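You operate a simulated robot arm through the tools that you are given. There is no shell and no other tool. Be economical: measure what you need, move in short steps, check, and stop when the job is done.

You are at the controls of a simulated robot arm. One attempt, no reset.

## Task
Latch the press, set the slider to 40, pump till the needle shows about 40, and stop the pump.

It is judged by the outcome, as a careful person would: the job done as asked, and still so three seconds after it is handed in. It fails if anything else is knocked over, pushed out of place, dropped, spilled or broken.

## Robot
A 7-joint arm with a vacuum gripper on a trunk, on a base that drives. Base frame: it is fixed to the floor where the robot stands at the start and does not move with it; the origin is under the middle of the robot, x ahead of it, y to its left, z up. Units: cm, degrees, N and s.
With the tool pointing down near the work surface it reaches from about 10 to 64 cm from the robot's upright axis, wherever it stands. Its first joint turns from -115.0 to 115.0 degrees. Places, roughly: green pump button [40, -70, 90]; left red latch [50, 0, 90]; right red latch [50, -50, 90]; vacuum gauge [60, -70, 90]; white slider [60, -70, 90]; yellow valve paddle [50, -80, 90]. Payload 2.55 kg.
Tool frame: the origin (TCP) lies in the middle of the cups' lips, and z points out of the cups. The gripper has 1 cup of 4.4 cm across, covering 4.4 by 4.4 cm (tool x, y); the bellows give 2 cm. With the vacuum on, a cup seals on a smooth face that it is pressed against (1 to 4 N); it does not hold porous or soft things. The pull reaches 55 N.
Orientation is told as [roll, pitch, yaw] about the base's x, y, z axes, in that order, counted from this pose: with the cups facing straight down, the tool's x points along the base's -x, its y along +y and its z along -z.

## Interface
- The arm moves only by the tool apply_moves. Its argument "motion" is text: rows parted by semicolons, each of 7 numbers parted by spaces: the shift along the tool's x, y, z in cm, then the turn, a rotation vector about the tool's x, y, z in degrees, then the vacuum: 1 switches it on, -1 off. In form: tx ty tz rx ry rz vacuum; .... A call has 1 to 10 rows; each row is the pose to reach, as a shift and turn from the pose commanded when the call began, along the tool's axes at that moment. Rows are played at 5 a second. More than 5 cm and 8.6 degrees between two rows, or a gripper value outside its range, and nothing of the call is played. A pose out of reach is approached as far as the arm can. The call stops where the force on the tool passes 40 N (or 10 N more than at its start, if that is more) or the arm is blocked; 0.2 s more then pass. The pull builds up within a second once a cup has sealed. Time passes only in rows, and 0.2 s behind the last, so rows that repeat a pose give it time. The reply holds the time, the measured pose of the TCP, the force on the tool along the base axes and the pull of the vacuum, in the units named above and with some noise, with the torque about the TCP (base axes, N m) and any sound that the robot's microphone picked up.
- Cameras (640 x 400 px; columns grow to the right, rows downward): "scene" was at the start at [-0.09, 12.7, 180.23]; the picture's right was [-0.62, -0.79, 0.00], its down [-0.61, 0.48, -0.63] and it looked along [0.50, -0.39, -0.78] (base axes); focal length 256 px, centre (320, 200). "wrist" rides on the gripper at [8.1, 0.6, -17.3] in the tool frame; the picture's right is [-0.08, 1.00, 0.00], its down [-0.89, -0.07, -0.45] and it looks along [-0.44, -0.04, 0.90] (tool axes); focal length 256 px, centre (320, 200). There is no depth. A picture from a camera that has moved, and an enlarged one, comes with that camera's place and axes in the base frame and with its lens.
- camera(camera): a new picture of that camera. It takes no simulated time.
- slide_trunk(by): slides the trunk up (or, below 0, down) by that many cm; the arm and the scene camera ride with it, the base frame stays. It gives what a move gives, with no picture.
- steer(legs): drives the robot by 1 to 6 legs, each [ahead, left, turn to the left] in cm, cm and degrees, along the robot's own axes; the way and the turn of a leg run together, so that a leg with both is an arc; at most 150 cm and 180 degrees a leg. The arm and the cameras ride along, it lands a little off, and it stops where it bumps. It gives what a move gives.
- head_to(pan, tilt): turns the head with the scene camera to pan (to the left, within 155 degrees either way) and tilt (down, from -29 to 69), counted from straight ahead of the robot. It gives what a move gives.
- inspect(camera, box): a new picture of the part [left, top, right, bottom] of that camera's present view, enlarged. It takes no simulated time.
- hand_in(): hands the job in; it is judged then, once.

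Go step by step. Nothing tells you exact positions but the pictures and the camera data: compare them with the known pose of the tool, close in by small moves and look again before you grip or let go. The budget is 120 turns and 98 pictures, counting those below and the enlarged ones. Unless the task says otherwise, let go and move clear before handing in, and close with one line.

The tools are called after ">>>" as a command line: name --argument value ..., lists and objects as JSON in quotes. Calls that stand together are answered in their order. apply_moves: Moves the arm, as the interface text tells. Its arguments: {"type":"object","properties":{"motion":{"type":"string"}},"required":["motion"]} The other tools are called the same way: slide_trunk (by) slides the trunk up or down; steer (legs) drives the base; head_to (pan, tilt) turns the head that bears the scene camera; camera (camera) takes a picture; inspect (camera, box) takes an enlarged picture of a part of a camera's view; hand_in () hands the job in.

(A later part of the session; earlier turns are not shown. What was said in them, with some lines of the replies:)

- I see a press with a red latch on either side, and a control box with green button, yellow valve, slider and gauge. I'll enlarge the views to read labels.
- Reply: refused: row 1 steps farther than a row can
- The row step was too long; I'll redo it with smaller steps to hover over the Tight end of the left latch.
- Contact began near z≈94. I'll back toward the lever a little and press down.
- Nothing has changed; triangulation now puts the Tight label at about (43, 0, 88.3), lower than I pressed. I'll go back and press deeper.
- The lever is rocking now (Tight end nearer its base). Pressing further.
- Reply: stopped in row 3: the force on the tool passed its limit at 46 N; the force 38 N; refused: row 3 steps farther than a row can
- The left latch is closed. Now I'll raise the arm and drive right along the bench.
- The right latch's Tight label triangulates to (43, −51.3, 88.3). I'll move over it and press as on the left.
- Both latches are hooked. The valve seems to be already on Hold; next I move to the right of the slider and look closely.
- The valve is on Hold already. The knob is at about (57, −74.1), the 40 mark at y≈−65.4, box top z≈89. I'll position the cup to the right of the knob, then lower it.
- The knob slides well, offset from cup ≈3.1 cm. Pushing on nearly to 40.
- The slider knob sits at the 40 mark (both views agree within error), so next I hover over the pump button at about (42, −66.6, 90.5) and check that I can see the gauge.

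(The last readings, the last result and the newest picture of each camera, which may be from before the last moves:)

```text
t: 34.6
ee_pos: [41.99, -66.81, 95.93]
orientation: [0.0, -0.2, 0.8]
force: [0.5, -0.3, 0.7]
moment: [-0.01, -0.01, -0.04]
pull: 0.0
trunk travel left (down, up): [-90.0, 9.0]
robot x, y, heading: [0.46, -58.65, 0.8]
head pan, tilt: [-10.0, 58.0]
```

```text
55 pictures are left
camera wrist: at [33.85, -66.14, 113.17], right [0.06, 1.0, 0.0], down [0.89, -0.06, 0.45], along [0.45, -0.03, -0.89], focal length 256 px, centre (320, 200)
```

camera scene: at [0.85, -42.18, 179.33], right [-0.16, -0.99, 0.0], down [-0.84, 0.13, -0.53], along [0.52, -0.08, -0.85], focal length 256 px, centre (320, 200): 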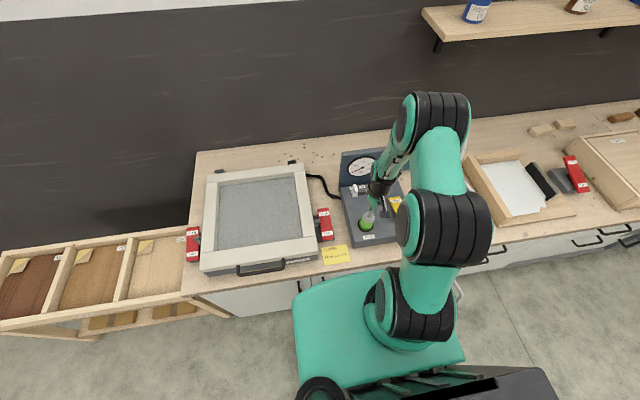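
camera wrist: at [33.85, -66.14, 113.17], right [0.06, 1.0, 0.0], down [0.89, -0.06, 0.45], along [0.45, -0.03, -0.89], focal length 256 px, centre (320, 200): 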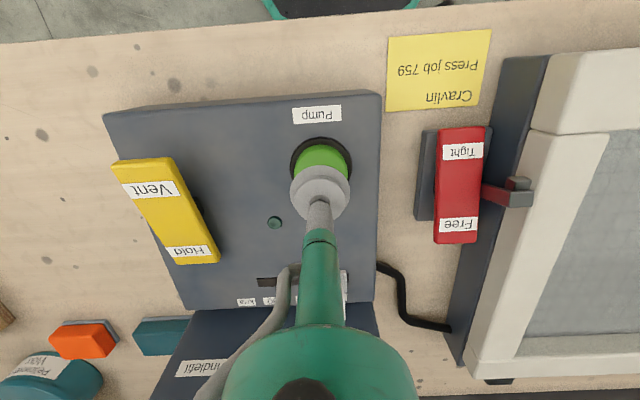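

The scene camera sees the gauge. Now I press gently, watching force and sound.

>>> apply_moves --motion "0.4 0.2 2.5 0 0 0 -1;0.4 0.2 4.5 0 0 0 -1;0.4 0.2 5.2 0 0 0 -1"

>>> inspect --camera "scene" --box '[335, 145, 415, 245]'

```text
t: 35.5
ee_pos: [41.45, -66.52, 90.75]
orientation: [0.0, -0.3, 0.9]
force: [0.0, 0.4, 1.4]
moment: [-0.01, -0.03, 0.0]
pull: 0.0
trunk travel left (down, up): [-90.0, 9.0]
robot x, y, heading: [0.59, -58.14, 1.0]
head pan, tilt: [-10.0, 58.0]
```

```text
4.00 times, centred on (375, 195) of scene
camera zoom: at [0.9, -42.25, 179.34], right [-0.16, -0.99, 0.0], down [-0.84, 0.13, -0.53], along [0.52, -0.08, -0.85], focal length 1023 px, centre (100, 220)
```

zoom: 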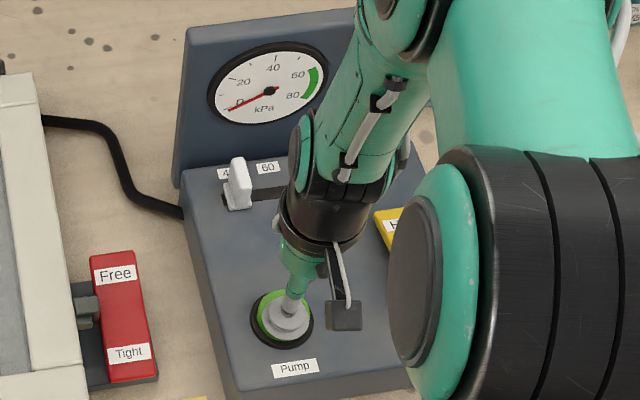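

>>> apply_moves --motion "0 0.2 0.4 0 0 0 -1;0 0.2 0.8 0 0 0 -1;0 0.2 1.1 0 0 0 -1"

>>> inspect --camera "scene" --box '[335, 145, 415, 245]'

```text
t: 36.2
ee_pos: [41.46, -66.27, 89.58]
orientation: [-0.1, -0.2, 0.9]
force: [-1.7, 0.5, 2.4]
moment: [-0.06, -0.02, -0.01]
pull: 0.0
trunk travel left (down, up): [-90.0, 9.0]
robot x, y, heading: [0.41, -58.49, 0.7]
head pan, tilt: [-10.0, 58.0]
```

```text
4.00 times, centred on (375, 195) of scene
camera zoom: at [0.86, -42.21, 179.34], right [-0.16, -0.99, 0.0], down [-0.84, 0.13, -0.53], along [0.52, -0.08, -0.85], focal length 1023 px, centre (100, 220)
```

zoom: 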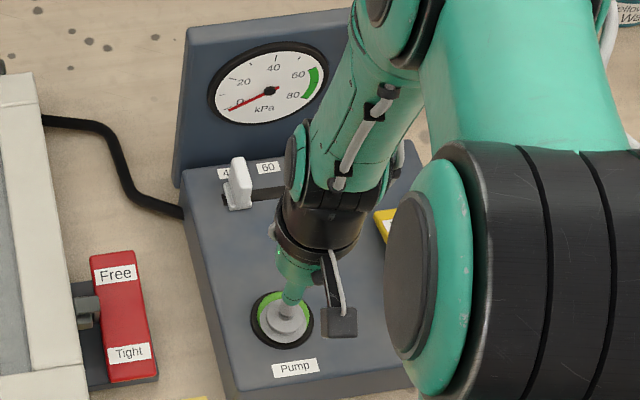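

>>> apply_moves --motion "0 0 0.4 0 0 0 -1;0 0 0.8 0 0 0 -1"

>>> inspect --camera "scene" --box '[335, 145, 415, 245]'

```text
t: 36.9
ee_pos: [41.47, -66.24, 88.94]
orientation: [0.0, -0.1, 0.9]
force: [-1.0, 0.6, 3.6]
moment: [-0.04, -0.05, 0.02]
pull: 0.0
trunk travel left (down, up): [-90.0, 9.0]
robot x, y, heading: [0.47, -58.29, 0.7]
head pan, tilt: [-10.0, 58.0]
heard: click
```

```text
4.00 times, centred on (375, 195) of scene
camera zoom: at [0.85, -42.23, 179.34], right [-0.16, -0.99, 0.0], down [-0.84, 0.13, -0.53], along [0.52, -0.08, -0.85], focal length 1023 px, centre (100, 220)
```

zoom: 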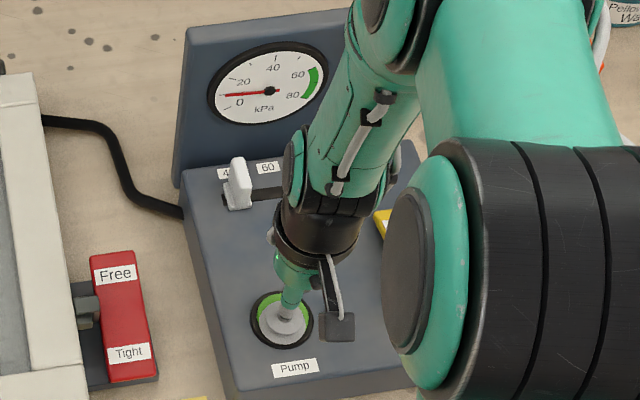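

Click, and the needle has begun to rise. I'll release the button to see whether it latches.

>>> apply_moves --motion "0 0 -2 0 0 0 -1"

>>> inspect --camera "scene" --box '[335, 145, 415, 245]'

```text
t: 37.2
ee_pos: [41.55, -66.27, 90.86]
orientation: [0.0, -0.2, 0.9]
force: [-0.2, -1.4, -0.1]
moment: [-0.01, -0.01, 0.02]
pull: 0.1
trunk travel left (down, up): [-90.0, 9.0]
robot x, y, heading: [0.01, -58.5, 1.0]
head pan, tilt: [-10.0, 58.0]
```

```text
4.00 times, centred on (375, 195) of scene
camera zoom: at [0.81, -42.22, 179.32], right [-0.16, -0.99, 0.0], down [-0.84, 0.13, -0.53], along [0.52, -0.08, -0.85], focal length 1023 px, centre (100, 220)
```

zoom: 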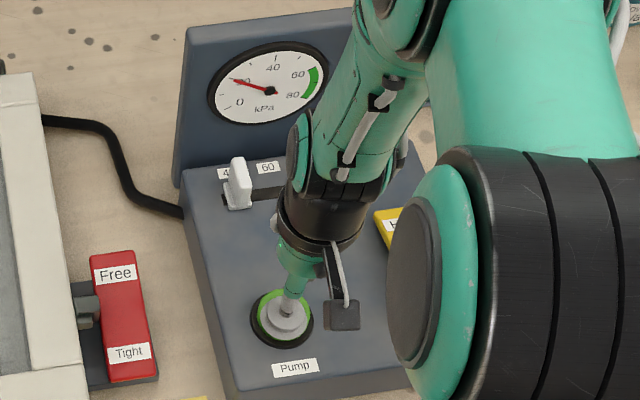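

>>> apply_moves --motion "0 0 0 0 0 0 -1"

>>> inspect --camera "scene" --box '[335, 145, 415, 245]'

```text
t: 37.6
ee_pos: [41.44, -66.23, 90.91]
orientation: [0.0, -0.3, 0.9]
force: [-0.7, -0.4, 0.9]
moment: [0.0, -0.03, 0.0]
pull: 0.0
trunk travel left (down, up): [-90.0, 9.0]
robot x, y, heading: [0.76, -58.49, 0.9]
head pan, tilt: [-10.0, 58.0]
```

```text
4.00 times, centred on (375, 195) of scene
camera zoom: at [0.87, -42.23, 179.33], right [-0.16, -0.99, 0.0], down [-0.84, 0.13, -0.53], along [0.52, -0.08, -0.85], focal length 1023 px, centre (100, 220)
```

zoom: 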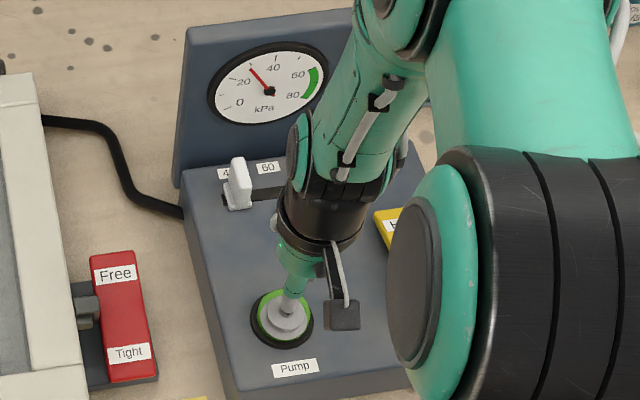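

The pump is toggled on and needle is at about 28, rising ~25/s. I'll time the second press for about 0.45 s.

>>> apply_moves --motion "0 0 0.8 0 0 0 -1;0 0 2.1 0 0 0 -1"

>>> inspect --camera "scene" --box '[335, 145, 415, 245]'

```text
t: 38.2
ee_pos: [41.54, -66.33, 88.99]
orientation: [0.0, -0.2, 0.9]
force: [0.1, 1.4, 3.7]
moment: [-0.09, 0.01, 0.0]
pull: 0.0
trunk travel left (down, up): [-90.0, 9.0]
robot x, y, heading: [0.67, -59.05, 0.8]
head pan, tilt: [-10.0, 58.0]
heard: click
```

```text
4.00 times, centred on (375, 195) of scene
camera zoom: at [0.91, -42.2, 179.34], right [-0.16, -0.99, 0.0], down [-0.84, 0.13, -0.53], along [0.52, -0.08, -0.85], focal length 1023 px, centre (100, 220)
```

zoom: 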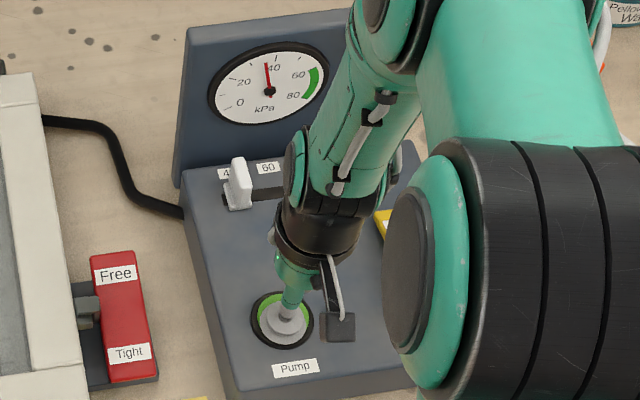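

Click heard with the needle near 36–38. I'll lift off and see whether it stays there.

>>> apply_moves --motion "0 0 -3 0 0 0 -1;0 0 -6 0 0 0 -1;3 0 -10 0 0 0 -1"

>>> inspect --camera "scene" --box '[340, 145, 390, 185]'

```text
t: 39.0
ee_pos: [38.17, -66.41, 98.86]
orientation: [-0.1, -0.3, 0.9]
force: [-0.3, 0.0, 0.5]
moment: [0.0, -0.05, -0.01]
pull: 0.2
trunk travel left (down, up): [-90.0, 9.0]
robot x, y, heading: [0.49, -58.62, 0.9]
head pan, tilt: [-10.0, 58.0]
```

```text
10.00 times, centred on (365, 165) of scene
camera zoom: at [0.49, -42.22, 179.33], right [-0.16, -0.99, 0.0], down [-0.84, 0.13, -0.53], along [0.53, -0.08, -0.85], focal length 2558 px, centre (-130, 550)
```

zoom: 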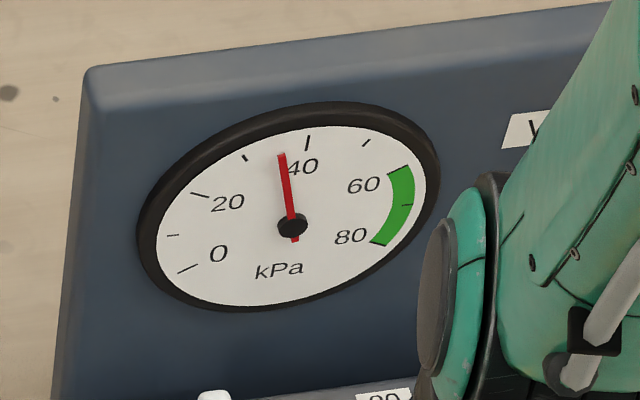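

Reading about 36. I'll wait a second to see whether it is stable.

>>> apply_moves --motion "0 0 0 0 0 0 -1;0 0 0 0 0 0 -1;0 0 0 0 0 0 -1;0 0 0 0 0 0 -1;0 0 0 0 0 0 -1;0 0 0 0 0 0 -1;0 0 0 0 0 0 -1;0 0 0 0 0 0 -1;0 0 0 0 0 0 -1;0 0 0 0 0 0 -1"

>>> inspect --camera "scene" --box '[340, 145, 390, 185]'

```text
t: 41.2
ee_pos: [38.49, -66.5, 98.7]
orientation: [0.1, -0.2, 0.8]
force: [0.3, 0.0, -0.2]
moment: [0.03, -0.02, 0.0]
pull: 0.1
trunk travel left (down, up): [-90.0, 9.0]
robot x, y, heading: [0.55, -58.75, 0.9]
head pan, tilt: [-10.0, 58.0]
```

```text
10.00 times, centred on (365, 165) of scene
camera zoom: at [0.91, -42.24, 179.34], right [-0.16, -0.99, 0.0], down [-0.84, 0.13, -0.53], along [0.52, -0.08, -0.85], focal length 2558 px, centre (-130, 550)
```

zoom: 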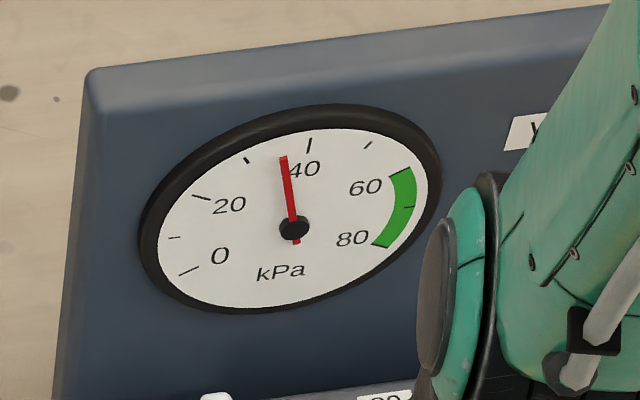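

It holds steady at about 36 with the pump off. A short extra burst (two presses ~0.4 s apart) should bring it to about 40.

>>> apply_moves --motion "-2 0.1 3 0 0 0 -1;-3.1 0.1 6 0 0 0 -1;-3.1 0.1 7.8 0 0 0 -1;-3.1 0.1 7.8 0 0 0 -1"

>>> apply_moves --motion "0 0 2.1 0 0 0 -1;0 0 0 0 0 0 -1;0 0 2.1 0 0 0 -1"

>>> inspect --camera "scene" --box '[340, 145, 390, 185]'

```text
t: 42.2
ee_pos: [41.54, -66.27, 90.98]
orientation: [0.0, -0.2, 0.9]
force: [-0.5, -0.3, 0.2]
moment: [-0.02, 0.0, -0.02]
pull: 0.0
trunk travel left (down, up): [-90.0, 9.0]
robot x, y, heading: [0.43, -58.54, 0.8]
head pan, tilt: [-10.0, 58.0]
```

```text
t: 43.0
ee_pos: [41.63, -66.19, 89.03]
orientation: [-0.1, -0.1, 1.0]
force: [-2.2, -0.1, 3.8]
moment: [0.0, -0.04, 0.01]
pull: 0.0
trunk travel left (down, up): [-90.0, 9.0]
robot x, y, heading: [0.14, -58.68, 1.1]
head pan, tilt: [-10.0, 58.0]
heard: click, click
```

```text
10.00 times, centred on (365, 165) of scene
camera zoom: at [0.98, -42.31, 179.35], right [-0.16, -0.99, 0.0], down [-0.84, 0.13, -0.53], along [0.52, -0.08, -0.85], focal length 2558 px, centre (-130, 550)
```

zoom: 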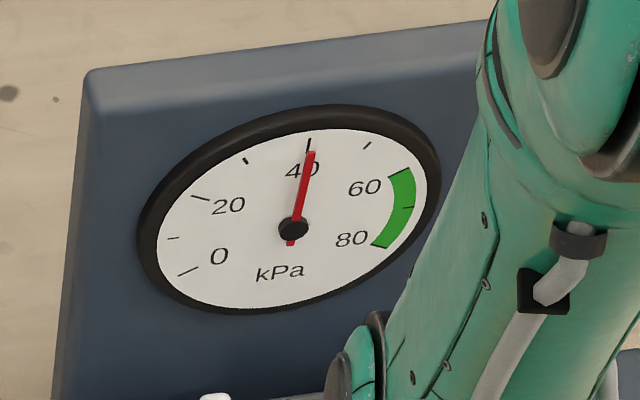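

Two clicks heard and the needle is right at about 40. I'll lift clear, wait, and verify everything.

>>> apply_moves --motion "0 0 -4 0 0 0 -1;0 0 -8 0 0 0 -1;3 0 -12 0 0 0 -1;7 0 -15 0 0 0 -1;11 0 -17 0 0 0 -1;11 0 -17 0 0 0 -1;11 0 -17 0 0 0 -1;11 0 -17 0 0 0 -1"

>>> inspect --camera "scene" --box '[340, 145, 390, 185]'

>>> inspect --camera "scene" --box '[180, 140, 440, 290]'

```text
t: 44.9
ee_pos: [30.41, -66.29, 105.81]
orientation: [0.0, -0.3, 0.8]
force: [-0.5, 0.8, -0.3]
moment: [0.0, 0.01, 0.02]
pull: 0.0
trunk travel left (down, up): [-90.0, 9.0]
robot x, y, heading: [0.27, -58.46, 1.1]
head pan, tilt: [-10.0, 58.0]
```

```text
10.00 times, centred on (365, 165) of scene
camera zoom: at [0.91, -42.24, 179.34], right [-0.16, -0.99, 0.0], down [-0.84, 0.13, -0.53], along [0.52, -0.08, -0.85], focal length 2558 px, centre (-130, 550)
```

zoom: 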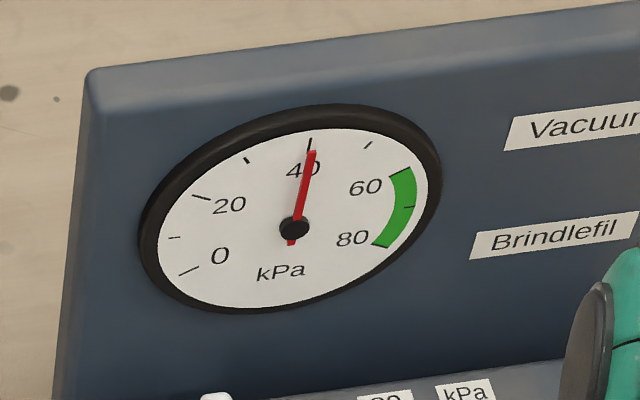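

```text
2.46 times, centred on (310, 215) of scene
camera zoom: at [0.91, -42.24, 179.34], right [-0.16, -0.99, 0.0], down [-0.84, 0.13, -0.53], along [0.52, -0.08, -0.85], focal length 630 px, centre (345, 163)
```

zoom: 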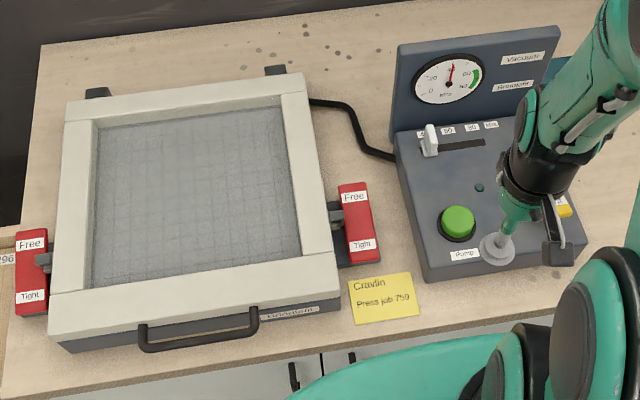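

Both latches are hooked, the slider is at 40, the needle is steady at about 40, and the pump is off with the arm clear. Handing in.

>>> hand_in

```text
The job is handed in.
```

The job is handed in: both press latches are closed, the slider is at 40, the needle holds at about 40, and the pump is stopped. The arm is clear, and I saw nothing else moved.
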